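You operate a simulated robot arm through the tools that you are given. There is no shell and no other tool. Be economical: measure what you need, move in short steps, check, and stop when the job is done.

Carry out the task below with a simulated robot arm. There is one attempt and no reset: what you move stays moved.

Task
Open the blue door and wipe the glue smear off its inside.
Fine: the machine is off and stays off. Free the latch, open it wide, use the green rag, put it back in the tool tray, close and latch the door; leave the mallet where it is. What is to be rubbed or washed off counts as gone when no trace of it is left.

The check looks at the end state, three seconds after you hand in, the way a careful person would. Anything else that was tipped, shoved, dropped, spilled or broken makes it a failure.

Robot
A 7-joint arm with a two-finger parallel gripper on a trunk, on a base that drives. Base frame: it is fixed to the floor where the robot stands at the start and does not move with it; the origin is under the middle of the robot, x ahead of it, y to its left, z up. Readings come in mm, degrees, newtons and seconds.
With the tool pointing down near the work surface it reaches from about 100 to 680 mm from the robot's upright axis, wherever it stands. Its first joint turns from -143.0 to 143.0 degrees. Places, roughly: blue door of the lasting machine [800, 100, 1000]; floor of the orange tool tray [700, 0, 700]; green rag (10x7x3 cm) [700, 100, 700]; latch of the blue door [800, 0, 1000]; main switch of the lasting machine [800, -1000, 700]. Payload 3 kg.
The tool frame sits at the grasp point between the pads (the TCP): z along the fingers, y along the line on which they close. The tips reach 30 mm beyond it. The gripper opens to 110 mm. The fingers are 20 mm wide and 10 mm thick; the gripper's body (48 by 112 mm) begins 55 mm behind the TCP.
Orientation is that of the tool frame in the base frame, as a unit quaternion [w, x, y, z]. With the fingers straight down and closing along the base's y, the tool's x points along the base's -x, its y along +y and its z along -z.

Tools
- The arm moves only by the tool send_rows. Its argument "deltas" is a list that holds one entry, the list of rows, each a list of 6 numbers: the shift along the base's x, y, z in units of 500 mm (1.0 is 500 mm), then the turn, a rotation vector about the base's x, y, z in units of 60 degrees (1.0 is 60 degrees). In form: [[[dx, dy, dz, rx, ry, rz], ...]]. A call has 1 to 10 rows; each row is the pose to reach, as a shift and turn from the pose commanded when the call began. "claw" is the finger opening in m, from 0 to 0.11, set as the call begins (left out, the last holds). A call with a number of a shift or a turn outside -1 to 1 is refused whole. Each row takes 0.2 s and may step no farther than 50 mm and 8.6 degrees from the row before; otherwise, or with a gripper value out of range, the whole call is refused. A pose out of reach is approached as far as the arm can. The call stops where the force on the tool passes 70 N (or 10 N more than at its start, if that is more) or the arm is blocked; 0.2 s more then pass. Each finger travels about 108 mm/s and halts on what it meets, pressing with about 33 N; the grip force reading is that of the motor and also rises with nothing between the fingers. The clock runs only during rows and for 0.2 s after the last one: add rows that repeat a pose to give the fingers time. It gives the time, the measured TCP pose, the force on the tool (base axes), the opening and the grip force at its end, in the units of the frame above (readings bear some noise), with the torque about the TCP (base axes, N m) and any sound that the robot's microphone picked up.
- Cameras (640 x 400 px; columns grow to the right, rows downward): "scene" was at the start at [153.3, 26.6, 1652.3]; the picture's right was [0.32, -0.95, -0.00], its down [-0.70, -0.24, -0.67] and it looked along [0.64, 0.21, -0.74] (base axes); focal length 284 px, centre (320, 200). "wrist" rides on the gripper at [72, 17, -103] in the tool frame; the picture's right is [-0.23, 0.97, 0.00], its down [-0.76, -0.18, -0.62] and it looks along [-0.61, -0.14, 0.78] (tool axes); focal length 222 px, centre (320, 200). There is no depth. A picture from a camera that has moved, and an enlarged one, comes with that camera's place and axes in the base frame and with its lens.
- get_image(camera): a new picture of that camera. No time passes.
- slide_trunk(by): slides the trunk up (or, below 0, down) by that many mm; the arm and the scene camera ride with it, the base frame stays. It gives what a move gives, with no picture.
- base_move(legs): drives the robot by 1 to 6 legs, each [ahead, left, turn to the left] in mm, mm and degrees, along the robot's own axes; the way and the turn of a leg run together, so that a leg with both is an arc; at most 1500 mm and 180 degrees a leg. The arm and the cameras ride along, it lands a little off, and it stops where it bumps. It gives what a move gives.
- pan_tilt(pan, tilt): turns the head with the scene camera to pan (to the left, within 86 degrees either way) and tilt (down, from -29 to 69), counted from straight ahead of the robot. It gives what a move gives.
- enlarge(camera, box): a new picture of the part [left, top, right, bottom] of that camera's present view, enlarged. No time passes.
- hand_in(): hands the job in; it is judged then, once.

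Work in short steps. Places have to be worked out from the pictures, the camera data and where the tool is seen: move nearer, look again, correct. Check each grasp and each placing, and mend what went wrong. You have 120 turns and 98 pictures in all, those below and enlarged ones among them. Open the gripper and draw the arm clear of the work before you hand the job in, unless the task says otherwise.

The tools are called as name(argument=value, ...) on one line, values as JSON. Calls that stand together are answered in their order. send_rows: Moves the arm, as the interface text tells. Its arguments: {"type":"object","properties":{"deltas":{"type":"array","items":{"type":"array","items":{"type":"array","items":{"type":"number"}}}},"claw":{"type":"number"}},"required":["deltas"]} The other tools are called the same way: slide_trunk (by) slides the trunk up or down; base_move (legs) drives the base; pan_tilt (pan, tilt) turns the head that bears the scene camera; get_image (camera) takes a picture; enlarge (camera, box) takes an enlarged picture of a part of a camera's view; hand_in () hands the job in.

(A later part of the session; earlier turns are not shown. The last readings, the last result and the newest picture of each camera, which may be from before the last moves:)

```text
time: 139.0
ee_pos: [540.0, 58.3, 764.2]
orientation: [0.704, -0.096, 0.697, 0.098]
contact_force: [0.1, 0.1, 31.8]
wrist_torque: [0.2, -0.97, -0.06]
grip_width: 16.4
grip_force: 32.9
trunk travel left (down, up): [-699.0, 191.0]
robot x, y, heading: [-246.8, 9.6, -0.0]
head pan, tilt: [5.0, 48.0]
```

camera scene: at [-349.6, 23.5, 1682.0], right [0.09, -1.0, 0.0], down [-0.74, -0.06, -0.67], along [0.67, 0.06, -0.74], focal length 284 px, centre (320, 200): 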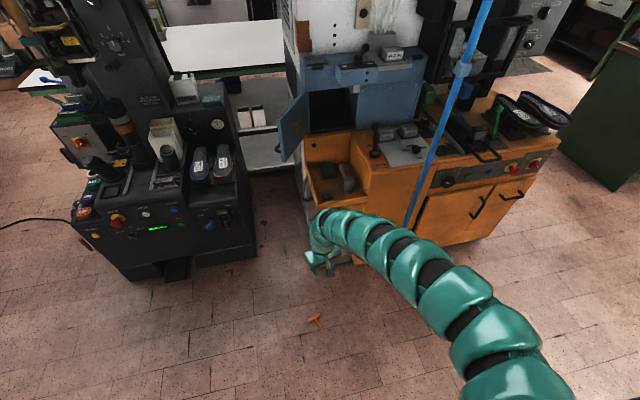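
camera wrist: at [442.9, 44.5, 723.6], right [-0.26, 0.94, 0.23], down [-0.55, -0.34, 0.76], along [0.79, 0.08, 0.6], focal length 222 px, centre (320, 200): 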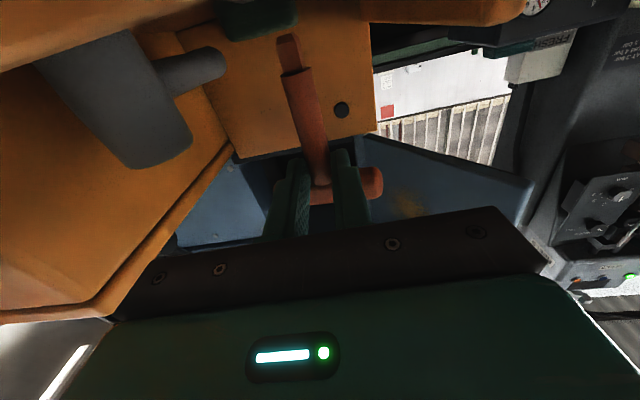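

It's firmly seated at z≈765. I'll unload the pressure, open, and back straight out along the hand's axis.

slide_trunk(by=7)

send_rows(deltas=[[[0, 0, 0, 0, 0, 0], [0, 0, 0, 0, 0, 0]]], claw=0.045)

base_move(legs=[[-115, -33, 0]])

enlarge(camera="scene", box=[280, 150, 380, 250])

```text
time: 139.5
ee_pos: [537.6, 57.5, 765.2]
orientation: [0.699, -0.097, 0.702, 0.098]
contact_force: [4.0, 0.4, 16.5]
wrist_torque: [0.15, -0.66, -0.05]
grip_width: 16.2
grip_force: 33.3
trunk travel left (down, up): [-706.0, 184.0]
robot x, y, heading: [-249.8, 7.2, 0.1]
head pan, tilt: [5.0, 48.0]
```

```text
time: 140.1
ee_pos: [539.5, 56.8, 763.6]
orientation: [0.698, -0.097, 0.702, 0.098]
contact_force: [0.2, 0.0, -0.1]
wrist_torque: [0.01, 0.0, -0.03]
grip_width: 45.2
grip_force: 0.2
trunk travel left (down, up): [-706.0, 184.0]
robot x, y, heading: [-249.1, 7.0, -0.2]
head pan, tilt: [5.0, 48.0]
```

```text
time: 141.4
ee_pos: [421.9, 23.8, 765.3]
orientation: [0.7, -0.096, 0.701, 0.096]
contact_force: [-0.2, 0.5, 0.3]
wrist_torque: [0.03, -0.03, -0.01]
grip_width: 44.9
grip_force: 0.0
trunk travel left (down, up): [-706.0, 184.0]
robot x, y, heading: [-368.0, -25.1, -0.2]
head pan, tilt: [5.0, 48.0]
```

```text
4.00 times, centred on (330, 200) of scene
camera zoom: at [-210.1, -16.0, 1583.3], right [0.08, -1.0, 0.0], down [-0.74, -0.06, -0.67], along [0.67, 0.06, -0.74], focal length 1136 px, centre (280, 200)
```

zoom: 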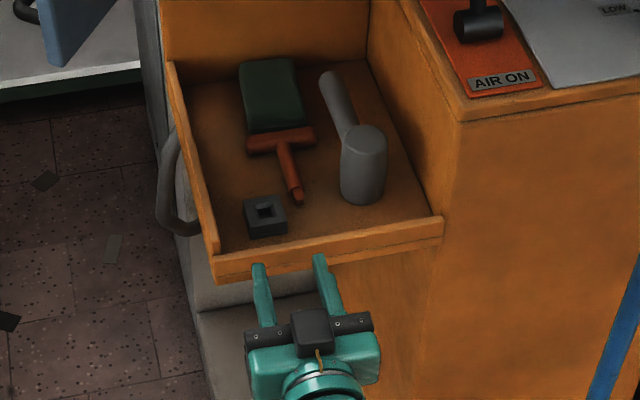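

The T fell over inside the tray: the stem had gone down beside the block, not in its hole. The block, rag and mallet are fine. The finger tips match this picture exactly, so the hole is truly at about (558, 65). I'll finish the wiping first with the T lying there, then re-stand it afterwards. First the tool goes back to straight-down.

base_move(legs=[[-40, 0, 0]])

send_rows(deltas=[[[-0.02, 0, 0.02, -0.035, 0.12, 0], [-0.05, 0, 0.04, -0.069, 0.24, 0], [-0.08, 0, 0.05, -0.104, 0.36, 0], [-0.11, 0, 0.06, -0.138, 0.48, 0], [-0.14, 0, 0.07, -0.173, 0.6, 0], [-0.16, 0, 0.08, -0.207, 0.721, 0]]], claw=0.096)

send_rows(deltas=[[[-0.02, 0, 0, -0.035, 0.12, 0], [-0.05, 0, 0, -0.069, 0.24, 0], [-0.08, 0, 0, -0.104, 0.36, 0], [-0.11, 0, 0, -0.138, 0.48, 0], [-0.14, 0, 0, -0.173, 0.6, 0], [-0.16, 0, 0, -0.207, 0.721, 0], [-0.16, 0, 0, -0.207, 0.721, 0]]])

```text
time: 142.2
ee_pos: [382.3, 25.2, 766.0]
orientation: [0.698, -0.096, 0.702, 0.097]
contact_force: [-0.8, -0.4, -0.5]
wrist_torque: [-0.05, 0.02, 0.01]
grip_width: 45.0
grip_force: 0.1
trunk travel left (down, up): [-706.0, 184.0]
robot x, y, heading: [-402.2, -23.5, -0.3]
head pan, tilt: [5.0, 48.0]
```

```text
time: 143.6
ee_pos: [302.7, 24.5, 807.0]
orientation: [0.377, -0.125, 0.916, 0.051]
contact_force: [0.0, 1.0, 0.1]
wrist_torque: [-0.02, -0.01, -0.04]
grip_width: 96.3
grip_force: 0.0
out of reach, approached as far as the arm can: row 2
trunk travel left (down, up): [-706.0, 184.0]
robot x, y, heading: [-405.9, -22.0, -0.1]
head pan, tilt: [5.0, 48.0]
```

```text
time: 145.2
ee_pos: [223.8, 25.9, 805.3]
orientation: [-0.003, -0.138, 0.99, -0.003]
contact_force: [0.7, -0.9, -0.3]
wrist_torque: [0.01, 0.0, 0.01]
grip_width: 95.8
grip_force: 0.0
trunk travel left (down, up): [-706.0, 184.0]
robot x, y, heading: [-405.0, -25.9, -0.5]
head pan, tilt: [5.0, 48.0]
```

The tool is down. By my measurements the rag now lies centred near (722, 70), with yaw about 13°. I'll raise a bit, drive over it, and look once with the wrist camera.

slide_trunk(by=50)

base_move(legs=[[480, 47, 0.4]])

get_image(camera="wrist")

```text
time: 146.2
ee_pos: [223.9, 24.9, 856.2]
orientation: [-0.002, -0.138, 0.99, -0.003]
contact_force: [0.0, -0.6, 0.6]
wrist_torque: [-0.02, -0.01, -0.02]
grip_width: 96.0
grip_force: 0.2
trunk travel left (down, up): [-756.0, 134.0]
robot x, y, heading: [-408.1, -23.3, -0.1]
head pan, tilt: [5.0, 48.0]
```

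```text
time: 149.0
ee_pos: [694.4, 75.4, 855.8]
orientation: [-0.002, -0.142, 0.99, -0.002]
contact_force: [0.2, -0.4, -1.0]
wrist_torque: [0.01, 0.01, 0.01]
grip_width: 96.0
grip_force: 0.0
trunk travel left (down, up): [-756.0, 134.0]
robot x, y, heading: [63.7, 24.3, 0.3]
head pan, tilt: [5.0, 48.0]
```

```text
9 pictures are left
camera wrist: at [620.9, 71.1, 957.6], right [-0.06, 1.0, -0.01], down [0.78, 0.05, 0.62], along [0.62, 0.03, -0.78], focal length 222 px, centre (320, 200)
```

wrist: 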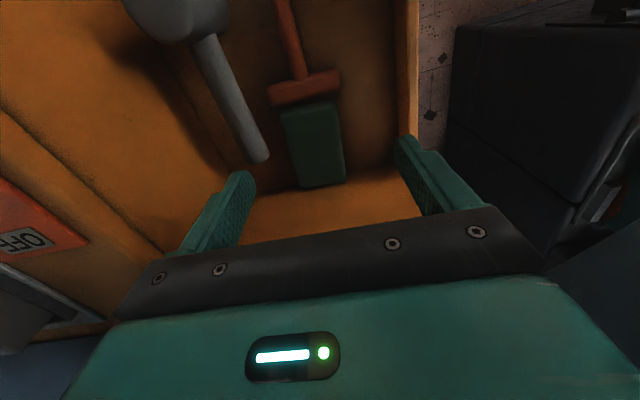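

The rag's centre is at about (733, 71) with yaw 12°, and the mallet handle stays about 13 mm clear of the right finger at an 84 mm opening. I'll align over (718, 68) and lower with the trunk.

base_move(legs=[[24, -7, 0]])

send_rows(deltas=[[[0, 0, 0, 0, 0, -0.06], [0, 0, 0, 0, 0, -0.06]]], claw=0.084)

slide_trunk(by=-90)

```text
time: 149.8
ee_pos: [718.4, 68.3, 855.1]
orientation: [-0.002, -0.142, 0.99, -0.002]
contact_force: [0.4, 0.2, 0.1]
wrist_torque: [0.02, 0.02, 0.04]
grip_width: 96.0
grip_force: 0.1
trunk travel left (down, up): [-756.0, 134.0]
robot x, y, heading: [87.8, 20.4, 0.4]
head pan, tilt: [5.0, 48.0]
```

```text
time: 150.4
ee_pos: [719.7, 68.8, 856.1]
orientation: [-0.002, -0.11, 0.994, -0.003]
contact_force: [0.7, -0.5, -0.4]
wrist_torque: [-0.03, -0.01, -0.01]
grip_width: 84.1
grip_force: 0.1
trunk travel left (down, up): [-756.0, 134.0]
robot x, y, heading: [90.4, 18.5, 0.2]
head pan, tilt: [5.0, 48.0]
```

```text
time: 151.6
ee_pos: [717.0, 68.8, 766.7]
orientation: [-0.001, -0.111, 0.994, -0.003]
contact_force: [0.2, -0.7, 1.2]
wrist_torque: [-0.01, 0.02, 0.02]
grip_width: 84.1
grip_force: 0.1
trunk travel left (down, up): [-666.0, 224.0]
robot x, y, heading: [88.0, 16.4, 0.1]
head pan, tilt: [5.0, 48.0]
```

Clear so far. I'll lower the final 32 mm and close if there's no contact.

slide_trunk(by=-32)

send_rows(deltas=[[[0, 0, 0, 0, 0, 0], [0, 0, 0, 0, 0, 0], [0, 0, 0, 0, 0, 0], [0, 0, 0, 0, 0, 0]]], claw=0.03)

slide_trunk(by=200)

get_image(camera="wrist")

```text
time: 152.4
ee_pos: [718.4, 69.1, 734.2]
orientation: [-0.001, -0.111, 0.994, -0.002]
contact_force: [-0.1, 0.0, -0.3]
wrist_torque: [0.01, 0.0, 0.0]
grip_width: 84.0
grip_force: 0.1
trunk travel left (down, up): [-634.0, 256.0]
robot x, y, heading: [87.9, 19.0, 0.3]
head pan, tilt: [5.0, 48.0]
```

```text
time: 153.4
ee_pos: [717.3, 67.8, 733.6]
orientation: [-0.001, -0.111, 0.994, -0.003]
contact_force: [0.3, -0.4, 0.7]
wrist_torque: [-0.02, 0.03, 0.04]
grip_width: 65.0
grip_force: 33.4
trunk travel left (down, up): [-634.0, 256.0]
robot x, y, heading: [87.0, 15.1, 0.3]
head pan, tilt: [5.0, 48.0]
```

```text
time: 155.6
ee_pos: [717.4, 72.1, 933.3]
orientation: [-0.002, -0.111, 0.994, -0.003]
contact_force: [0.1, 0.1, -0.2]
wrist_torque: [-0.02, -0.01, 0.02]
grip_width: 64.7
grip_force: 32.7
trunk travel left (down, up): [-834.0, 56.0]
robot x, y, heading: [88.0, 17.5, 0.3]
head pan, tilt: [5.0, 48.0]
```

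```text
8 pictures are left
camera wrist: at [643.0, 71.2, 1036.0], right [0.0, 1.0, -0.01], down [0.78, 0.0, 0.62], along [0.62, -0.01, -0.78], focal length 222 px, centre (320, 200)
```

wrist: 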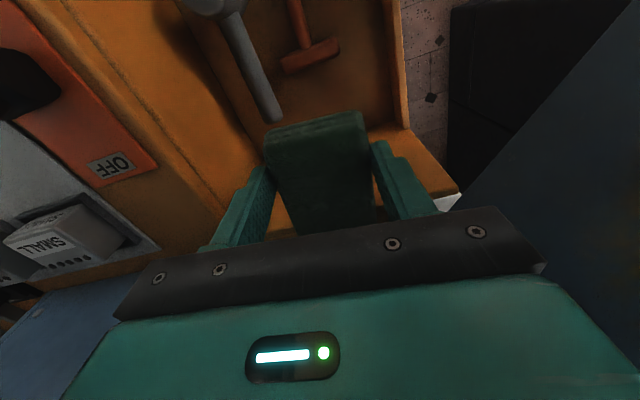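

The rag is held well, with about 11 mm protruding below. My plan is to keep the tool down, rotate the yaw to ~71° so the rag's front end faces the door, and wipe with base moves. First I back off and rotate while raising.

base_move(legs=[[-120, -25, 0]])

send_rows(deltas=[[[0, 0, 0.02, 0, 0, 0.13], [0, 0, 0.04, 0, 0, 0.26], [0, 0, 0.06, 0, 0, 0.39], [0, 0, 0.08, 0, 0, 0.52], [0, 0, 0.1, 0, 0, 0.65], [0, 0, 0.12, 0, 0, 0.78], [0, 0, 0.14, 0, 0, 0.91], [0, 0, 0.14, 0, 0, 0.98], [0, 0, 0.14, 0, 0, 0.98]]])

```text
time: 156.8
ee_pos: [599.0, 40.0, 935.0]
orientation: [-0.001, -0.109, 0.994, -0.003]
contact_force: [0.0, -0.1, 0.3]
wrist_torque: [0.06, -0.02, -0.02]
grip_width: 64.8
grip_force: 32.8
trunk travel left (down, up): [-834.0, 56.0]
robot x, y, heading: [-28.9, -8.0, -0.1]
head pan, tilt: [5.0, 48.0]
```

```text
time: 158.8
ee_pos: [600.1, 40.1, 1002.1]
orientation: [0.0, -0.584, 0.812, -0.003]
contact_force: [-0.3, -1.0, -0.7]
wrist_torque: [-0.01, 0.0, -0.01]
grip_width: 65.1
grip_force: 32.5
trunk travel left (down, up): [-834.0, 56.0]
robot x, y, heading: [-28.0, -7.6, 0.1]
head pan, tilt: [5.0, 48.0]
```

Yaw is 71.5° with no limits hit. I'll approach to about 30 mm from the door and look with the wrist camera.

base_move(legs=[[43, 88, 0]])

get_image(camera="wrist")

```text
time: 160.0
ee_pos: [644.2, 129.5, 1003.4]
orientation: [0.0, -0.583, 0.813, -0.004]
contact_force: [0.5, 0.6, -0.6]
wrist_torque: [-0.03, 0.03, 0.01]
grip_width: 64.8
grip_force: 32.4
trunk travel left (down, up): [-834.0, 56.0]
robot x, y, heading: [15.5, 80.5, -0.3]
head pan, tilt: [5.0, 48.0]
```

```text
7 pictures are left
camera wrist: at [604.6, 65.8, 1105.6], right [-0.85, 0.53, -0.01], down [0.41, 0.67, 0.62], along [0.33, 0.52, -0.78], focal length 222 px, centre (320, 200)
```

wrist: 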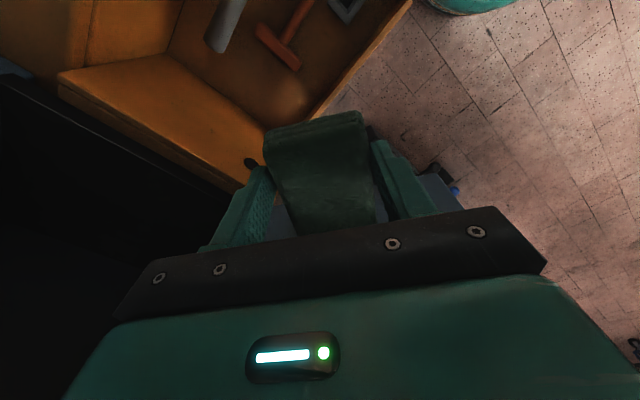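

The door is hidden behind the hand from here, so I'll approach by feel in small steps along the door's normal.

send_rows(deltas=[[[0.006, 0.019, 0, 0, 0, 0], [0.012, 0.036, 0, 0, 0, 0], [0.014, 0.044, 0, 0, 0, 0]]])

send_rows(deltas=[[[0.003, 0.009, 0, 0, 0, 0], [0.006, 0.019, 0, 0, 0, 0]]])

```text
time: 160.8
ee_pos: [649.2, 144.6, 1003.8]
orientation: [-0.002, -0.581, 0.814, -0.003]
contact_force: [-12.2, -25.7, -2.9]
wrist_torque: [-0.84, 0.34, 1.24]
grip_width: 64.8
grip_force: 32.9
trunk travel left (down, up): [-834.0, 56.0]
robot x, y, heading: [11.9, 78.6, -0.1]
head pan, tilt: [5.0, 48.0]
```

```text
time: 161.4
ee_pos: [653.4, 150.3, 1004.2]
orientation: [-0.001, -0.579, 0.815, -0.005]
contact_force: [-17.0, -47.9, -2.8]
wrist_torque: [-1.1, 0.45, 0.79]
grip_width: 66.0
grip_force: 33.1
trunk travel left (down, up): [-834.0, 56.0]
robot x, y, heading: [14.3, 80.4, -0.2]
head pan, tilt: [5.0, 48.0]
```

Contact is even with the door normal (28–50 N). I'll ease off a little, correct the yaw a few degrees, and make the first strokes along the door at this height.

send_rows(deltas=[[[-0.002, -0.006, 0, 0, 0, 0.05], [-0.04, 0.005, 0, 0, 0, 0.05], [-0.079, 0.016, 0, 0, 0, 0.05], [-0.04, 0.005, 0, 0, 0, 0.05], [-0.002, -0.006, 0, 0, 0, 0.05], [0.036, -0.017, 0, 0, 0, 0.05], [0.084, -0.031, 0, 0, 0, 0.05], [0.036, -0.017, 0, 0, 0, 0.05], [-0.002, -0.006, 0, 0, 0, 0.05]]])

```text
time: 163.4
ee_pos: [654.5, 153.4, 1005.9]
orientation: [0.002, -0.602, 0.798, -0.003]
contact_force: [-0.7, -29.1, 6.3]
wrist_torque: [-0.44, -0.3, -0.64]
grip_width: 65.0
grip_force: 32.8
trunk travel left (down, up): [-834.0, 56.0]
robot x, y, heading: [15.6, 80.1, 0.1]
head pan, tilt: [5.0, 48.0]
```

The strokes work at about 30 N. Next, higher levels (+22 and +44 mm).

send_rows(deltas=[[[0, 0, 0.044, 0, 0, 0], [-0.04, 0.011, 0.044, 0, 0, 0], [-0.077, 0.022, 0.044, 0, 0, 0], [-0.0, 0.0, 0.044, 0, 0, 0], [0.086, -0.025, 0.044, 0, 0, 0], [0.0, 0.0, 0.066, 0, 0, 0], [-0.077, 0.022, 0.088, 0, 0, 0], [0.0, 0.0, 0.088, 0, 0, 0], [0.086, -0.025, 0.088, 0, 0, 0], [0.0, 0.0, 0.088, 0, 0, 0]]])

send_rows(deltas=[[[0, 0, 0.03, 0, 0, 0], [-0.077, 0.022, 0.03, 0, 0, 0], [0.0, 0.0, 0.03, 0, 0, 0], [0.086, -0.025, 0.03, 0, 0, 0], [0.0, 0.0, 0, 0, 0, 0], [-0.077, 0.022, -0.03, 0, 0, 0], [0.0, 0.0, -0.03, 0, 0, 0], [0.086, -0.025, -0.05, 0, 0, 0], [0.0, 0.0, -0.07, 0, 0, 0]]])

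```text
time: 165.6
ee_pos: [651.3, 153.1, 1047.6]
orientation: [0.0, -0.602, 0.798, -0.004]
contact_force: [-5.1, -31.8, -0.1]
wrist_torque: [-0.79, -0.23, -0.84]
grip_width: 64.8
grip_force: 33.1
out of reach, approached as far as the arm can: row 7
trunk travel left (down, up): [-834.0, 56.0]
robot x, y, heading: [13.3, 81.6, -0.2]
head pan, tilt: [5.0, 48.0]
```

```text
time: 167.6
ee_pos: [651.3, 156.3, 1012.9]
orientation: [0.001, -0.603, 0.798, -0.004]
contact_force: [-6.5, -21.6, 4.8]
wrist_torque: [-0.17, -0.31, -0.5]
grip_width: 64.9
grip_force: 33.1
out of reach, approached as far as the arm can: row 2
trunk travel left (down, up): [-834.0, 56.0]
robot x, y, heading: [12.2, 77.0, -0.1]
head pan, tilt: [5.0, 48.0]
```

Next the lower levels, pressing slightly more.

send_rows(deltas=[[[0.001, 0.004, -0.03, 0, 0, 0], [-0.077, 0.026, -0.04, 0, 0, 0], [0.001, 0.004, -0.04, 0, 0, 0], [0.087, -0.021, -0.04, 0, 0, 0], [0.001, 0.004, -0.06, 0, 0, 0], [-0.077, 0.026, -0.08, 0, 0, 0], [0.001, 0.004, -0.08, 0, 0, 0], [0.087, -0.021, -0.08, 0, 0, 0], [0.001, 0.004, -0.06, 0, 0, 0], [0.001, 0.004, -0.02, 0, 0, 0]]])

base_move(legs=[[-60, -120, 0]])

pan_tilt(pan=20, tilt=42)

get_image(camera="scene")

```text
time: 169.8
ee_pos: [651.3, 155.6, 1000.5]
orientation: [-0.001, -0.604, 0.797, -0.001]
contact_force: [-13.3, -25.8, -9.1]
wrist_torque: [-1.1, 0.79, -0.32]
grip_width: 64.8
grip_force: 33.0
trunk travel left (down, up): [-834.0, 56.0]
robot x, y, heading: [10.4, 79.7, -0.0]
head pan, tilt: [5.0, 48.0]
```

```text
time: 171.1
ee_pos: [592.4, 39.4, 1002.4]
orientation: [0.0, -0.605, 0.797, -0.003]
contact_force: [0.2, -0.5, 0.1]
wrist_torque: [0.03, -0.03, 0.02]
grip_width: 64.7
grip_force: 33.1
trunk travel left (down, up): [-834.0, 56.0]
robot x, y, heading: [-47.9, -38.1, 0.5]
head pan, tilt: [5.0, 48.0]
```

```text
time: 171.8
ee_pos: [592.2, 40.4, 1002.4]
orientation: [0.0, -0.605, 0.796, -0.003]
contact_force: [-0.5, -0.3, 0.2]
wrist_torque: [0.02, 0.0, 0.03]
grip_width: 64.6
grip_force: 32.7
trunk travel left (down, up): [-834.0, 56.0]
robot x, y, heading: [-47.2, -39.9, 0.2]
head pan, tilt: [20.0, 42.0]
```

```text
6 pictures are left
camera scene: at [110.0, -8.6, 1719.6], right [0.34, -0.94, 0.0], down [-0.63, -0.23, -0.74], along [0.7, 0.25, -0.67], focal length 284 px, centre (320, 200)
```

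scene: 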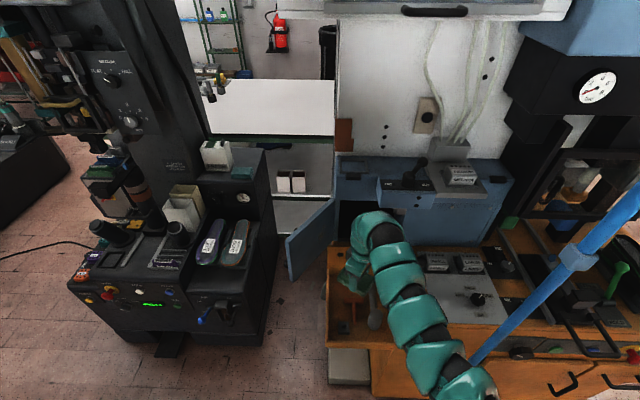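

The door's inside looks clean. I'll zoom to verify there's no trace left.

enlarge(camera="scene", box=[278, 190, 348, 290])

```text
4.00 times, centred on (313, 240) of scene
camera zoom: at [110.0, -8.6, 1719.6], right [0.34, -0.94, 0.0], down [-0.63, -0.23, -0.74], along [0.7, 0.25, -0.67], focal length 1136 px, centre (348, 40)
```

zoom: 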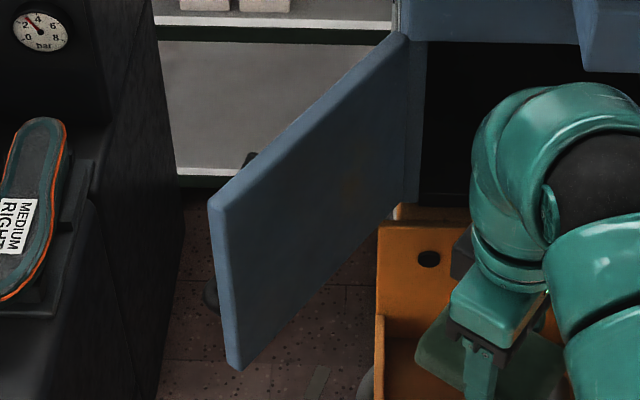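

There may be a faint trace at about k≈90 mm from the hinge (z≈970–1010). I'll go back and rub again with more passes and more pressure on that side.

base_move(legs=[[59, 119, 0]])

send_rows(deltas=[[[0.002, 0.006, 0, 0, 0, 0], [0.05, -0.007, 0, 0, 0, 0], [0.1, -0.021, 0, 0, 0, 0], [0.05, -0.007, 0.01, 0, 0, 0], [0.002, 0.006, 0.02, 0, 0, 0], [0.05, -0.007, 0.02, 0, 0, 0], [0.1, -0.021, 0.02, 0, 0, 0], [0.05, -0.007, 0.03, 0, 0, 0], [0.002, 0.006, 0.04, 0, 0, 0], [0.05, -0.007, 0.04, 0, 0, 0]]])

```text
time: 173.1
ee_pos: [650.3, 156.6, 1001.4]
orientation: [0.0, -0.601, 0.799, -0.004]
contact_force: [-6.4, -22.2, -5.5]
wrist_torque: [-0.81, 0.3, -0.57]
grip_width: 64.6
grip_force: 33.0
trunk travel left (down, up): [-834.0, 56.0]
robot x, y, heading: [13.8, 80.9, 0.1]
head pan, tilt: [20.0, 42.0]
```

```text
time: 175.3
ee_pos: [673.7, 150.1, 1022.5]
orientation: [-0.002, -0.603, 0.798, -0.003]
contact_force: [-27.3, -32.1, 4.1]
wrist_torque: [-0.66, 0.57, 0.19]
grip_width: 65.0
grip_force: 33.1
trunk travel left (down, up): [-834.0, 56.0]
robot x, y, heading: [11.2, 79.7, -0.1]
head pan, tilt: [20.0, 42.0]
```

send_rows(deltas=[[[0.05, -0.014, 0.01, 0, 0, 0], [0.0, 0.002, 0.02, 0, 0, 0], [-0.05, 0.016, 0.03, 0, 0, 0], [0, 0.002, 0.03, 0, 0, 0], [0.05, -0.012, 0.03, 0, 0, 0], [0.0, 0.002, 0.04, 0, 0, 0], [-0.05, 0.016, 0.04, 0, 0, 0], [-0.1, 0.03, 0.04, 0, 0, 0], [-0.05, 0.016, 0.02, 0, 0, 0], [0, 0.002, 0.0, 0, 0, 0]]])

send_rows(deltas=[[[0.05, -0.014, -0.02, 0, 0, 0], [0.0, 0.0, -0.03, 0, 0, 0], [-0.05, 0.014, -0.04, 0, 0, 0], [-0.1, 0.028, -0.05, 0, 0, 0], [-0.05, 0.014, -0.06, 0, 0, 0], [0, 0.0, -0.06, 0, 0, 0], [0.05, -0.014, -0.07, 0, 0, 0], [0, 0.0, -0.08, 0, 0, 0], [-0.05, 0.014, -0.09, 0, 0, 0], [0, 0.0, -0.09, 0, 0, 0]]])

send_rows(deltas=[[[0.05, -0.014, 0.0, 0, 0, 0], [0.0, 0.0, 0.02, 0, 0, 0], [-0.05, 0.014, 0.04, 0, 0, 0], [0, 0, 0.05, 0, 0, 0], [0.05, -0.014, 0.06, 0, 0, 0], [0, 0.0, 0.08, 0, 0, 0], [-0.05, 0.014, 0.1, 0, 0, 0], [0, 0.0, 0.1, 0, 0, 0], [0.05, -0.014, 0.1, 0, 0, 0], [0, 0.0, 0.06, 0, 0, 0]]])

base_move(legs=[[-60, -120, 0]])

enlarge(camera="scene", box=[280, 185, 340, 285])

```text
time: 177.5
ee_pos: [675.2, 152.5, 1021.6]
orientation: [-0.002, -0.602, 0.799, -0.005]
contact_force: [-14.1, -29.0, -5.0]
wrist_torque: [-1.12, 0.71, -0.07]
grip_width: 64.9
grip_force: 32.9
trunk travel left (down, up): [-834.0, 56.0]
robot x, y, heading: [12.1, 82.6, 0.2]
head pan, tilt: [20.0, 42.0]
```

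```text
time: 179.7
ee_pos: [674.6, 154.2, 975.7]
orientation: [-0.002, -0.601, 0.799, -0.004]
contact_force: [-21.5, -27.8, 0.6]
wrist_torque: [-0.84, 0.72, 0.02]
grip_width: 65.1
grip_force: 33.0
trunk travel left (down, up): [-834.0, 56.0]
robot x, y, heading: [11.6, 80.8, -0.2]
head pan, tilt: [20.0, 42.0]
```

```text
time: 181.9
ee_pos: [677.6, 153.5, 1005.1]
orientation: [0.0, -0.601, 0.799, -0.005]
contact_force: [-0.2, -24.4, 5.3]
wrist_torque: [-0.41, -0.08, -0.08]
grip_width: 64.9
grip_force: 33.2
out of reach, approached as far as the arm can: row 7
trunk travel left (down, up): [-834.0, 56.0]
robot x, y, heading: [10.1, 80.0, 0.1]
head pan, tilt: [20.0, 42.0]
```

```text
time: 183.2
ee_pos: [615.7, 35.4, 1004.7]
orientation: [-0.001, -0.601, 0.799, -0.003]
contact_force: [-0.7, -0.3, -0.9]
wrist_torque: [0.04, 0.02, 0.01]
grip_width: 64.9
grip_force: 33.1
trunk travel left (down, up): [-834.0, 56.0]
robot x, y, heading: [-48.7, -38.4, 0.1]
head pan, tilt: [20.0, 42.0]
```

```text
4.00 times, centred on (310, 235) of scene
camera zoom: at [107.3, -8.8, 1719.7], right [0.34, -0.94, 0.0], down [-0.63, -0.23, -0.74], along [0.7, 0.25, -0.67], focal length 1136 px, centre (360, 60)
```

zoom: 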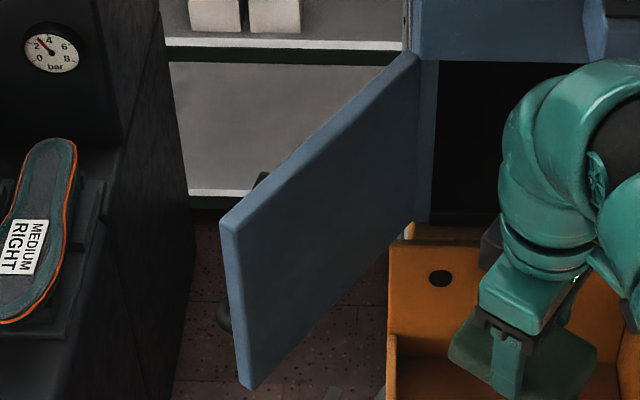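

The door's inside is clean. Now I'll return the rag by rotating the yaw back at this clear spot.

send_rows(deltas=[[[0, 0, -0.01, 0, 0, -0.13], [0, 0, -0.02, 0, 0, -0.26], [0, 0, -0.03, 0, 0, -0.39], [0, 0, -0.04, 0, 0, -0.52], [0, 0, -0.05, 0, 0, -0.65], [0, 0, -0.06, 0, 0, -0.78], [0, 0, -0.07, 0, 0, -0.91], [0, 0, -0.08, 0, 0, -1.0], [0, 0, -0.08, 0, 0, -1.0]]])

```text
time: 185.2
ee_pos: [616.2, 36.0, 963.6]
orientation: [-0.004, -0.12, 0.993, -0.003]
contact_force: [0.6, -0.2, -0.9]
wrist_torque: [0.0, -0.02, 0.02]
grip_width: 64.8
grip_force: 33.1
trunk travel left (down, up): [-834.0, 56.0]
robot x, y, heading: [-51.9, -39.5, -0.1]
head pan, tilt: [20.0, 42.0]
```

Next I drive over the pick-up spot and lower by trunk.

base_move(legs=[[103, 33, 0]])

slide_trunk(by=-190)

```text
time: 186.4
ee_pos: [720.5, 74.6, 964.2]
orientation: [-0.004, -0.124, 0.992, -0.004]
contact_force: [-0.1, 0.4, -0.3]
wrist_torque: [0.02, -0.02, -0.02]
grip_width: 64.8
grip_force: 32.9
trunk travel left (down, up): [-834.0, 56.0]
robot x, y, heading: [58.1, 1.7, -0.2]
head pan, tilt: [20.0, 42.0]
```

```text
time: 188.5
ee_pos: [719.1, 72.6, 774.8]
orientation: [-0.003, -0.123, 0.992, -0.002]
contact_force: [-0.1, 0.2, 0.2]
wrist_torque: [0.0, -0.02, -0.01]
grip_width: 64.6
grip_force: 32.8
trunk travel left (down, up): [-644.0, 246.0]
robot x, y, heading: [54.5, 3.3, -0.0]
head pan, tilt: [20.0, 42.0]
```

Clear. I'll lower to the floor of the tray, release and raise.

slide_trunk(by=-38)

slide_trunk(by=-4)

send_rows(deltas=[[[0, 0, 0, 0, 0, 0], [0, 0, 0, 0, 0, 0]]], claw=0.084)

slide_trunk(by=130)

get_image(camera="wrist")

```text
time: 189.3
ee_pos: [719.6, 73.1, 740.7]
orientation: [0.002, -0.122, 0.992, -0.002]
contact_force: [7.8, 2.3, 48.1]
wrist_torque: [-0.23, -0.54, 0.27]
grip_width: 65.3
grip_force: 32.7
trunk travel left (down, up): [-606.0, 284.0]
robot x, y, heading: [56.2, 0.7, 0.1]
head pan, tilt: [20.0, 42.0]
```

```text
time: 189.8
ee_pos: [718.2, 73.5, 735.7]
orientation: [-0.002, -0.124, 0.992, -0.003]
contact_force: [4.3, 2.2, 42.7]
wrist_torque: [-0.23, -0.19, 0.13]
grip_width: 65.2
grip_force: 33.2
trunk travel left (down, up): [-602.0, 288.0]
robot x, y, heading: [54.5, -1.7, -0.2]
head pan, tilt: [20.0, 42.0]
```

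```text
time: 190.4
ee_pos: [720.2, 72.1, 731.8]
orientation: [-0.005, -0.122, 0.993, -0.003]
contact_force: [0.9, 0.7, -0.6]
wrist_torque: [0.0, 0.0, 0.02]
grip_width: 83.7
grip_force: 0.1
trunk travel left (down, up): [-602.0, 288.0]
robot x, y, heading: [55.7, 1.9, -0.2]
head pan, tilt: [20.0, 42.0]
```

```text
time: 192.0
ee_pos: [720.2, 72.8, 861.4]
orientation: [-0.004, -0.124, 0.992, -0.003]
contact_force: [0.0, -0.2, 0.3]
wrist_torque: [0.0, 0.04, 0.0]
grip_width: 83.8
grip_force: 0.0
trunk travel left (down, up): [-732.0, 158.0]
robot x, y, heading: [54.4, -1.9, -0.1]
head pan, tilt: [20.0, 42.0]
```

```text
3 pictures are left
camera wrist: at [646.5, 70.3, 965.0], right [-0.02, 1.0, -0.01], down [0.79, 0.02, 0.62], along [0.62, 0.01, -0.79], focal length 222 px, centre (320, 200)
```

wrist: 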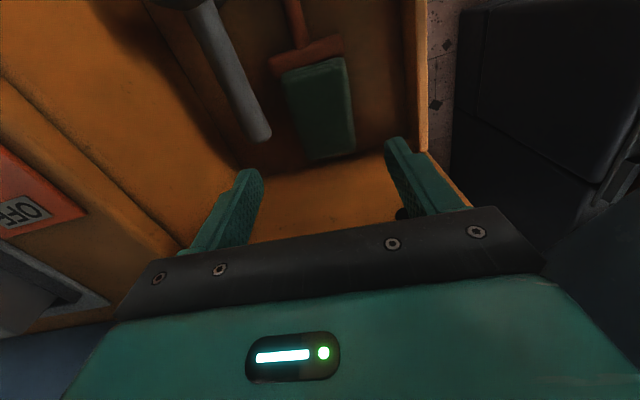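

The rag is back in the tray. Turns and pictures are getting short, so next comes the door. With closed fingers as a vertical peg I'll go around its free edge and sweep it closed from the outside, using base legs.

slide_trunk(by=156)

send_rows(deltas=[[[0, 0, 0.05, 0, 0, 0], [0, 0, 0.1, 0, 0, 0], [0, 0, 0.148, 0, 0, 0], [0, 0, 0.148, 0, 0, 0]]], claw=0.0)

base_move(legs=[[-215, 0, 0], [0, 215, 0], [97, 0, 0]])

```text
time: 193.8
ee_pos: [720.4, 72.7, 1020.5]
orientation: [-0.002, -0.122, 0.992, -0.003]
contact_force: [-0.3, -0.5, 0.7]
wrist_torque: [-0.02, 0.02, -0.01]
grip_width: 83.8
grip_force: 0.0
trunk travel left (down, up): [-888.0, 2.0]
robot x, y, heading: [56.4, -2.0, 0.2]
head pan, tilt: [20.0, 42.0]
```

```text
time: 194.4
ee_pos: [714.5, 69.8, 1047.4]
orientation: [-0.021, -0.124, 0.992, -0.005]
contact_force: [12.9, 3.4, -34.1]
wrist_torque: [1.47, 2.0, 0.81]
grip_width: 0.0
grip_force: 33.3
trunk travel left (down, up): [-888.0, 2.0]
robot x, y, heading: [55.2, -4.8, -0.1]
head pan, tilt: [20.0, 42.0]
stopped in row 2: the force on the tool passed its limit at 97 N (the readings are from after the stop); the commanded pose is now the measured one
```

```text
time: 198.0
ee_pos: [598.8, 279.9, 1051.0]
orientation: [-0.018, -0.123, 0.992, -0.005]
contact_force: [0.5, 0.0, -0.1]
wrist_torque: [0.01, 0.01, 0.0]
grip_width: 0.0
grip_force: 32.6
trunk travel left (down, up): [-888.0, 2.0]
robot x, y, heading: [-59.8, 209.7, -0.0]
head pan, tilt: [20.0, 42.0]
```

The hand bumped the overhead box's underside when rising, then moved away freely, and it's now outside the door. I'll raise 40 mm here and sweep the door closed.

send_rows(deltas=[[[0, 0, 0.04, 0, 0, 0], [0, 0, 0.084, 0, 0, 0], [0, 0, 0.084, 0, 0, 0]]])

base_move(legs=[[-4, -55, 0], [0, -52, 0], [34, -72, 0], [73, -16, 0], [40, 14, 0]])

get_image(camera="scene")

```text
time: 198.8
ee_pos: [597.2, 280.3, 1095.6]
orientation: [-0.016, -0.124, 0.992, -0.006]
contact_force: [-0.2, 0.0, -0.2]
wrist_torque: [0.01, -0.01, 0.03]
grip_width: 0.0
grip_force: 32.9
trunk travel left (down, up): [-888.0, 2.0]
robot x, y, heading: [-59.1, 207.3, -0.1]
head pan, tilt: [20.0, 42.0]
```

```text
time: 201.7
ee_pos: [688.1, 80.6, 1096.0]
orientation: [-0.022, -0.117, 0.993, -0.007]
contact_force: [-10.6, -7.6, 2.1]
wrist_torque: [0.62, -1.06, -0.8]
grip_width: 0.0
grip_force: 32.8
trunk travel left (down, up): [-888.0, 2.0]
robot x, y, heading: [38.7, 10.0, -0.3]
head pan, tilt: [20.0, 42.0]
stopped in leg 4: the force on the tool passed its limit at 107 N (the readings are from after the stop); the commanded pose is now the measured one
```

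```text
2 pictures are left
camera scene: at [191.0, 40.1, 1773.8], right [0.34, -0.94, 0.0], down [-0.63, -0.23, -0.74], along [0.7, 0.25, -0.67], focal length 284 px, centre (320, 200)
```

scene: 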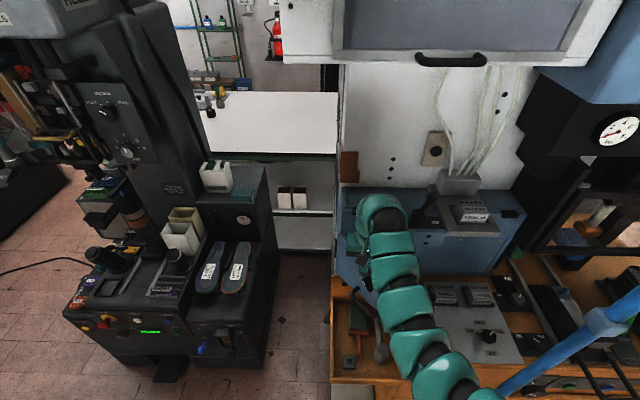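

The door is nearly closed. I'll back away, lower, and turn the tool to forward with a −50° roll to push the door shut and work the knob.

base_move(legs=[[-60, 20, 0], [-270, -20, 0]])

slide_trunk(by=-110)

send_rows(deltas=[[[-0.02, 0, -0.06, 0, 0, 0], [-0.04, 0, -0.14, 0, 0, 0], [-0.06, 0, -0.22, 0, 0, 0], [-0.06, 0, -0.28, 0, 0, 0]]])

send_rows(deltas=[[[0.02, 0, 0.01, 0.015, -0.124, -0.015], [0.05, 0, 0.02, 0.03, -0.249, -0.03], [0.08, 0, 0.03, 0.045, -0.373, -0.045], [0.11, 0, 0.05, 0.06, -0.497, -0.06], [0.14, 0, 0.07, 0.075, -0.622, -0.075], [0.16, 0, 0.09, 0.09, -0.746, -0.09]]])

send_rows(deltas=[[[0.03, -0.02, 0.02, 0.015, -0.124, -0.015], [0.06, -0.04, 0.04, 0.03, -0.249, -0.03], [0.09, -0.06, 0.06, 0.045, -0.373, -0.045], [0.12, -0.08, 0.08, 0.06, -0.497, -0.06], [0.15, -0.1, 0.09, 0.075, -0.622, -0.075], [0.18, -0.12, 0.1, 0.09, -0.746, -0.09], [0.18, -0.12, 0.1, 0.09, -0.746, -0.09]]])

send_rows(deltas=[[[0.01, 0, 0.01, -0.139, 0, 0], [0.02, 0, 0.02, -0.278, 0, 0], [0.03, 0, 0.03, -0.417, 0, 0], [0.03, 0, 0.03, -0.556, 0, 0], [0.03, 0, 0.03, -0.695, 0, 0], [0.03, 0, 0.03, -0.833, 0, 0], [0.03, 0, 0.03, -0.833, 0, 0]]])

```text
time: 204.2
ee_pos: [361.4, 86.8, 1094.6]
orientation: [-0.021, -0.121, 0.992, -0.006]
contact_force: [0.3, -0.7, 0.3]
wrist_torque: [0.02, -0.02, 0.01]
grip_width: 0.0
grip_force: 32.9
trunk travel left (down, up): [-888.0, 2.0]
robot x, y, heading: [-292.9, 14.0, -0.1]
head pan, tilt: [20.0, 42.0]
```

```text
time: 205.6
ee_pos: [363.4, 87.0, 985.3]
orientation: [-0.022, -0.12, 0.993, -0.006]
contact_force: [-0.3, -0.3, 0.8]
wrist_torque: [-0.01, 0.0, -0.04]
grip_width: 0.0
grip_force: 32.5
trunk travel left (down, up): [-778.0, 112.0]
robot x, y, heading: [-290.6, 10.6, 0.1]
head pan, tilt: [20.0, 42.0]
```

```text
time: 206.6
ee_pos: [333.2, 87.1, 844.5]
orientation: [-0.023, -0.121, 0.992, -0.006]
contact_force: [-0.4, -1.0, -0.7]
wrist_torque: [0.03, -0.03, -0.02]
grip_width: 0.0
grip_force: 32.7
trunk travel left (down, up): [-778.0, 112.0]
robot x, y, heading: [-288.6, 13.2, -0.3]
head pan, tilt: [20.0, 42.0]
```

```text
time: 208.0
ee_pos: [412.8, 87.7, 890.2]
orientation: [0.364, -0.064, 0.929, -0.005]
contact_force: [0.9, -0.2, 0.2]
wrist_torque: [0.02, 0.01, -0.02]
grip_width: 0.3
grip_force: 33.2
trunk travel left (down, up): [-778.0, 112.0]
robot x, y, heading: [-290.3, 12.2, 0.0]
head pan, tilt: [20.0, 42.0]
```

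```text
time: 209.6
ee_pos: [503.1, 26.9, 942.1]
orientation: [0.692, 0.001, 0.722, -0.002]
contact_force: [-0.4, 0.5, 0.4]
wrist_torque: [-0.01, -0.01, -0.02]
grip_width: 0.3
grip_force: 32.8
trunk travel left (down, up): [-778.0, 112.0]
robot x, y, heading: [-289.6, 15.1, 0.0]
head pan, tilt: [20.0, 42.0]
```

```text
time: 211.2
ee_pos: [517.3, 27.2, 955.2]
orientation: [0.627, -0.291, 0.654, -0.308]
contact_force: [-0.3, -0.3, 0.5]
wrist_torque: [0.0, -0.02, 0.0]
grip_width: 0.0
grip_force: 32.7
trunk travel left (down, up): [-778.0, 112.0]
robot x, y, heading: [-288.4, 10.3, 0.1]
head pan, tilt: [20.0, 42.0]
```

The orientation is good. I'll push the door fully shut with the closed fingertips at y≈−20, z≈970, between handle and knob.

send_rows(deltas=[[[0, -0.04, 0.015, 0, -0.02, 0], [0, -0.094, 0.03, 0, -0.04, 0], [0, -0.094, 0.03, 0, -0.04, 0]]])

base_move(legs=[[150, 0, 0], [60, 0, 0], [30, 0, 0], [15, 0, 0], [8, 0, 0], [5, 0, 0]])

```text
time: 212.0
ee_pos: [518.6, -20.5, 969.8]
orientation: [0.641, -0.283, 0.641, -0.314]
contact_force: [0.4, 0.2, 0.2]
wrist_torque: [0.01, 0.0, 0.0]
grip_width: 0.1
grip_force: 32.6
trunk travel left (down, up): [-778.0, 112.0]
robot x, y, heading: [-291.7, 14.0, -0.1]
head pan, tilt: [20.0, 42.0]
```

```text
time: 215.4
ee_pos: [783.1, -19.5, 969.5]
orientation: [0.641, -0.283, 0.64, -0.314]
contact_force: [0.5, 0.2, -0.2]
wrist_torque: [-0.01, 0.0, -0.03]
grip_width: 0.0
grip_force: 32.8
trunk travel left (down, up): [-778.0, 112.0]
robot x, y, heading: [-26.7, 11.0, -0.1]
head pan, tilt: [20.0, 42.0]
```

No contact yet at tips x≈813, so I continue in small steps until contact.

base_move(legs=[[8, 0, 0]])

base_move(legs=[[7, 0, 0]])

enlarge(camera="scene", box=[230, 120, 400, 230])

```text
time: 216.1
ee_pos: [792.2, -18.8, 968.1]
orientation: [0.64, -0.284, 0.641, -0.314]
contact_force: [-0.5, -0.7, 0.1]
wrist_torque: [0.03, -0.04, 0.02]
grip_width: 0.2
grip_force: 33.1
trunk travel left (down, up): [-778.0, 112.0]
robot x, y, heading: [-18.0, 12.6, -0.0]
head pan, tilt: [20.0, 42.0]
```

```text
time: 216.8
ee_pos: [798.8, -19.8, 969.2]
orientation: [0.641, -0.283, 0.64, -0.315]
contact_force: [-11.2, -0.4, 0.9]
wrist_torque: [0.02, 0.01, 0.09]
grip_width: 0.0
grip_force: 33.3
trunk travel left (down, up): [-778.0, 112.0]
robot x, y, heading: [-10.7, 10.4, -0.1]
head pan, tilt: [20.0, 42.0]
```

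```text
3.64 times, centred on (315, 175) of scene
camera zoom: at [144.7, 43.1, 1663.8], right [0.34, -0.94, 0.0], down [-0.63, -0.23, -0.74], along [0.7, 0.25, -0.67], focal length 1033 px, centre (338, 291)
```

zoom: 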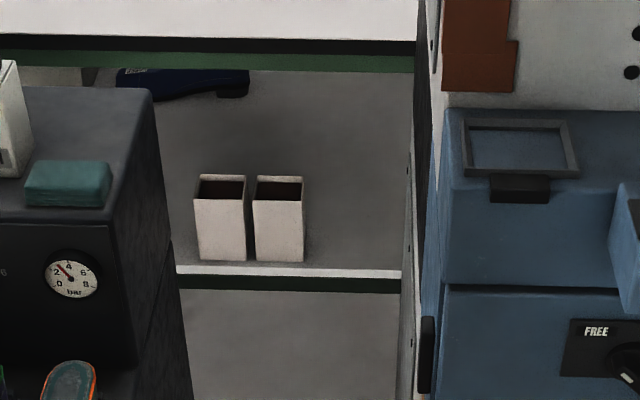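

The door is flush and closed, contact 11 N. Next I back off, align with the knob at (12, 1028), open and re-approach to grip its bar.

base_move(legs=[[-80, 0, 0]])

send_rows(deltas=[[[0, 0.03, 0.06, 0, 0, 0], [0, 0.064, 0.118, 0, 0, 0.02], [0, 0.064, 0.118, 0, 0, 0.02]]], claw=0.05)

base_move(legs=[[46, 0, 0]])

```text
time: 217.9
ee_pos: [715.9, -18.3, 969.6]
orientation: [0.641, -0.285, 0.64, -0.313]
contact_force: [-1.0, -0.3, -0.5]
wrist_torque: [0.03, 0.02, -0.03]
grip_width: 0.0
grip_force: 33.0
trunk travel left (down, up): [-778.0, 112.0]
robot x, y, heading: [-94.2, 11.0, 0.0]
head pan, tilt: [20.0, 42.0]
```

```text
time: 218.7
ee_pos: [714.9, 13.5, 1030.6]
orientation: [0.644, -0.291, 0.637, -0.306]
contact_force: [0.3, 0.3, 0.3]
wrist_torque: [0.0, -0.02, -0.02]
grip_width: 50.1
grip_force: 0.0
trunk travel left (down, up): [-778.0, 112.0]
robot x, y, heading: [-87.9, 10.9, 0.2]
head pan, tilt: [20.0, 42.0]
```

```text
time: 219.6
ee_pos: [761.8, 13.1, 1027.9]
orientation: [0.644, -0.291, 0.638, -0.306]
contact_force: [0.4, 0.3, -0.6]
wrist_torque: [0.02, 0.0, 0.02]
grip_width: 50.2
grip_force: 0.0
trunk travel left (down, up): [-778.0, 112.0]
robot x, y, heading: [-42.9, 14.2, 0.1]
head pan, tilt: [20.0, 42.0]
```

Now I close on the bar and, after advancing 5 mm, check the width.

send_rows(deltas=[[[0.01, 0, 0, 0, 0, 0], [0.01, 0, 0, 0, 0, 0], [0.01, 0, 0, 0, 0, 0], [0.01, 0, 0, 0, 0, 0]]], claw=0.0)

```text
time: 220.6
ee_pos: [763.1, 11.8, 1031.8]
orientation: [0.645, -0.291, 0.637, -0.306]
contact_force: [-22.3, -5.1, 1.4]
wrist_torque: [0.86, -0.05, 0.54]
grip_width: 15.9
grip_force: 45.7
trunk travel left (down, up): [-778.0, 112.0]
robot x, y, heading: [-44.2, 13.0, 0.0]
head pan, tilt: [20.0, 42.0]
```

It's gripped at 15.9 mm with forward pressure on the door. I'll turn clockwise back to HOLD.

send_rows(deltas=[[[0, 0, -0.004, 0.14, 0, 0], [0, 0.002, -0.004, 0.28, 0, 0], [0, 0.003, -0.004, 0.42, 0, 0], [0, 0.004, -0.005, 0.56, 0, 0], [0, 0.005, -0.005, 0.7, 0, 0], [0, 0.006, -0.005, 0.84, 0, 0]]])

send_rows(deltas=[[[0, 0, 0, 0.14, 0, 0], [0, 0.002, 0, 0.28, 0, 0], [0, 0.004, 0, 0.42, 0, 0], [0, 0.004, 0, 0.56, 0, 0], [0, 0.004, 0, 0.68, 0, 0]]])

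send_rows(deltas=[[[0, 0, 0, 0.1, 0, 0], [0, 0, 0, 0.14, 0, 0]]])

```text
time: 222.0
ee_pos: [762.9, 13.6, 1029.3]
orientation: [0.708, 0.014, 0.706, -0.006]
contact_force: [-6.7, -18.8, 19.5]
wrist_torque: [-0.28, 0.33, -0.2]
grip_width: 16.4
grip_force: 45.4
trunk travel left (down, up): [-778.0, 112.0]
robot x, y, heading: [-46.1, 14.1, 0.2]
head pan, tilt: [20.0, 42.0]
```

```text
time: 223.2
ee_pos: [762.2, 14.3, 1027.0]
orientation: [0.658, 0.259, 0.664, 0.241]
contact_force: [-28.4, -31.6, 2.0]
wrist_torque: [-0.17, 0.44, 0.22]
grip_width: 15.3
grip_force: 45.4
trunk travel left (down, up): [-778.0, 112.0]
robot x, y, heading: [-49.5, 12.4, 0.1]
head pan, tilt: [20.0, 42.0]
```

```text
time: 223.8
ee_pos: [762.3, 15.1, 1026.9]
orientation: [0.638, 0.306, 0.646, 0.288]
contact_force: [-29.7, -29.3, -9.4]
wrist_torque: [-1.17, 0.13, -0.17]
grip_width: 15.7
grip_force: 45.2
trunk travel left (down, up): [-778.0, 112.0]
robot x, y, heading: [-46.9, 13.5, 0.2]
head pan, tilt: [20.0, 42.0]
```

The end-stop torque is felt at HOLD. I'll tug back slightly to check that the door is latched, then release and retreat.

send_rows(deltas=[[[-0.01, 0.005, 0, 0, 0, 0], [-0.022, 0.005, 0, 0, 0, 0], [-0.022, 0.005, 0, 0, 0, 0]]])

send_rows(deltas=[[[0.012, 0, 0, 0, 0, 0], [0.012, 0, 0, 0, 0, 0], [0.012, 0, 0, 0, 0, 0]]], claw=0.05)

base_move(legs=[[-330, 0, 0]])

```text
time: 224.6
ee_pos: [758.5, 15.7, 1026.8]
orientation: [0.638, 0.306, 0.644, 0.289]
contact_force: [29.4, -31.7, 0.1]
wrist_torque: [-0.97, -0.56, -0.57]
grip_width: 15.2
grip_force: 45.1
trunk travel left (down, up): [-778.0, 112.0]
robot x, y, heading: [-47.2, 13.4, 0.1]
head pan, tilt: [20.0, 42.0]
```

```text
time: 225.4
ee_pos: [760.7, 22.0, 1027.0]
orientation: [0.637, 0.304, 0.646, 0.291]
contact_force: [0.7, 0.0, -0.1]
wrist_torque: [0.03, -0.02, 0.04]
grip_width: 50.0
grip_force: 0.1
trunk travel left (down, up): [-778.0, 112.0]
robot x, y, heading: [-52.1, 15.2, 0.1]
head pan, tilt: [20.0, 42.0]
```

```text
time: 227.6
ee_pos: [427.0, 20.0, 1027.1]
orientation: [0.639, 0.305, 0.645, 0.289]
contact_force: [0.5, -0.1, -0.1]
wrist_torque: [-0.01, 0.05, 0.0]
grip_width: 50.0
grip_force: 0.0
trunk travel left (down, up): [-778.0, 112.0]
robot x, y, heading: [-379.4, 10.3, 0.0]
head pan, tilt: [20.0, 42.0]
```

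The tug met a firm +29 N, so the door is latched. With the remaining turns I'll re-stand the T key, starting with the tool back to straight down (yaw 17°) in free space.

send_rows(deltas=[[[0, 0, -0.02, -0.136, 0, 0], [0, 0, -0.04, -0.272, 0, 0], [0, 0, -0.07, -0.408, 0, 0], [0, 0, -0.1, -0.544, 0, 0], [0, 0, -0.13, -0.68, 0, 0], [0, 0, -0.14, -0.81, 0, 0]]])

send_rows(deltas=[[[-0.02, 0, -0.01, -0.018, 0.124, 0.018], [-0.05, 0, -0.02, -0.037, 0.248, 0.037], [-0.08, 0, -0.04, -0.056, 0.372, 0.056], [-0.11, 0, -0.06, -0.074, 0.496, 0.074], [-0.14, 0, -0.08, -0.092, 0.62, 0.092], [-0.16, 0, -0.09, -0.111, 0.744, 0.111]]])

send_rows(deltas=[[[-0.03, 0.01, -0.01, -0.018, 0.124, 0.018], [-0.06, 0.02, -0.03, -0.037, 0.248, 0.037], [-0.09, 0.04, -0.05, -0.056, 0.372, 0.056], [-0.12, 0.06, -0.07, -0.074, 0.496, 0.074], [-0.15, 0.07, -0.09, -0.092, 0.62, 0.092], [-0.18, 0.08, -0.1, -0.111, 0.744, 0.111], [-0.18, 0.08, -0.1, -0.111, 0.744, 0.111]]], claw=0.04)

base_move(legs=[[330, 0, 0]])

```text
time: 229.0
ee_pos: [426.5, 18.3, 955.5]
orientation: [0.706, 0.014, 0.708, -0.002]
contact_force: [-0.6, -1.2, 0.5]
wrist_torque: [-0.02, -0.01, 0.03]
grip_width: 49.9
grip_force: 0.1
trunk travel left (down, up): [-778.0, 112.0]
robot x, y, heading: [-378.1, 13.4, 0.2]
head pan, tilt: [20.0, 42.0]
```

```text
time: 230.4
ee_pos: [346.4, 19.0, 911.4]
orientation: [0.383, -0.069, 0.921, -0.007]
contact_force: [-0.4, 0.0, 0.0]
wrist_torque: [0.0, -0.05, -0.03]
grip_width: 49.9
grip_force: 0.2
trunk travel left (down, up): [-778.0, 112.0]
robot x, y, heading: [-380.2, 9.2, 0.0]
head pan, tilt: [20.0, 42.0]
```

```text
time: 232.0
ee_pos: [257.1, 59.5, 861.7]
orientation: [0.0, -0.139, 0.99, -0.011]
contact_force: [0.7, -0.2, -0.2]
wrist_torque: [0.03, -0.01, 0.0]
grip_width: 39.9
grip_force: 0.1
trunk travel left (down, up): [-778.0, 112.0]
robot x, y, heading: [-375.8, 12.6, 0.2]
head pan, tilt: [20.0, 42.0]
```

```text
time: 234.2
ee_pos: [585.3, 60.2, 861.9]
orientation: [0.001, -0.139, 0.99, -0.011]
contact_force: [0.1, -0.5, 0.1]
wrist_torque: [-0.02, 0.0, -0.01]
grip_width: 40.1
grip_force: 0.0
trunk travel left (down, up): [-778.0, 112.0]
robot x, y, heading: [-53.3, 16.6, 0.3]
head pan, tilt: [20.0, 42.0]
```

I'll position over the stem grip point (638, 47.5), lower by trunk, and close.

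base_move(legs=[[53, -13, 0]])

slide_trunk(by=-112)

slide_trunk(by=-22)

send_rows(deltas=[[[0, 0, 0, 0, 0, 0], [0, 0, 0, 0, 0, 0], [0, 0, 0, 0, 0, 0]]], claw=0.0)

```text
time: 235.1
ee_pos: [639.7, 48.3, 861.1]
orientation: [0.0, -0.14, 0.99, -0.011]
contact_force: [0.4, 0.1, -0.7]
wrist_torque: [-0.01, 0.03, 0.01]
grip_width: 39.8
grip_force: 0.0
trunk travel left (down, up): [-778.0, 112.0]
robot x, y, heading: [3.2, 2.5, 0.1]
head pan, tilt: [20.0, 42.0]
```

```text
time: 236.5
ee_pos: [637.9, 47.9, 749.6]
orientation: [0.001, -0.139, 0.99, -0.012]
contact_force: [0.5, 0.3, 0.4]
wrist_torque: [0.0, -0.01, 0.02]
grip_width: 40.2
grip_force: 0.0
trunk travel left (down, up): [-666.0, 224.0]
robot x, y, heading: [-0.2, -0.2, 0.2]
head pan, tilt: [20.0, 42.0]
```

```text
time: 237.2
ee_pos: [636.9, 47.7, 728.6]
orientation: [0.001, -0.139, 0.99, -0.013]
contact_force: [0.5, 0.6, -0.3]
wrist_torque: [-0.02, -0.01, 0.01]
grip_width: 40.0
grip_force: 0.2
trunk travel left (down, up): [-644.0, 246.0]
robot x, y, heading: [1.6, 1.5, 0.4]
head pan, tilt: [20.0, 42.0]
```

```text
time: 238.0
ee_pos: [637.8, 49.4, 730.1]
orientation: [0.002, -0.138, 0.99, -0.012]
contact_force: [1.3, -0.4, 3.9]
wrist_torque: [-0.25, -0.13, 0.04]
grip_width: 12.4
grip_force: 33.6
trunk travel left (down, up): [-644.0, 246.0]
robot x, y, heading: [6.6, 1.4, 0.4]
head pan, tilt: [20.0, 42.0]
```

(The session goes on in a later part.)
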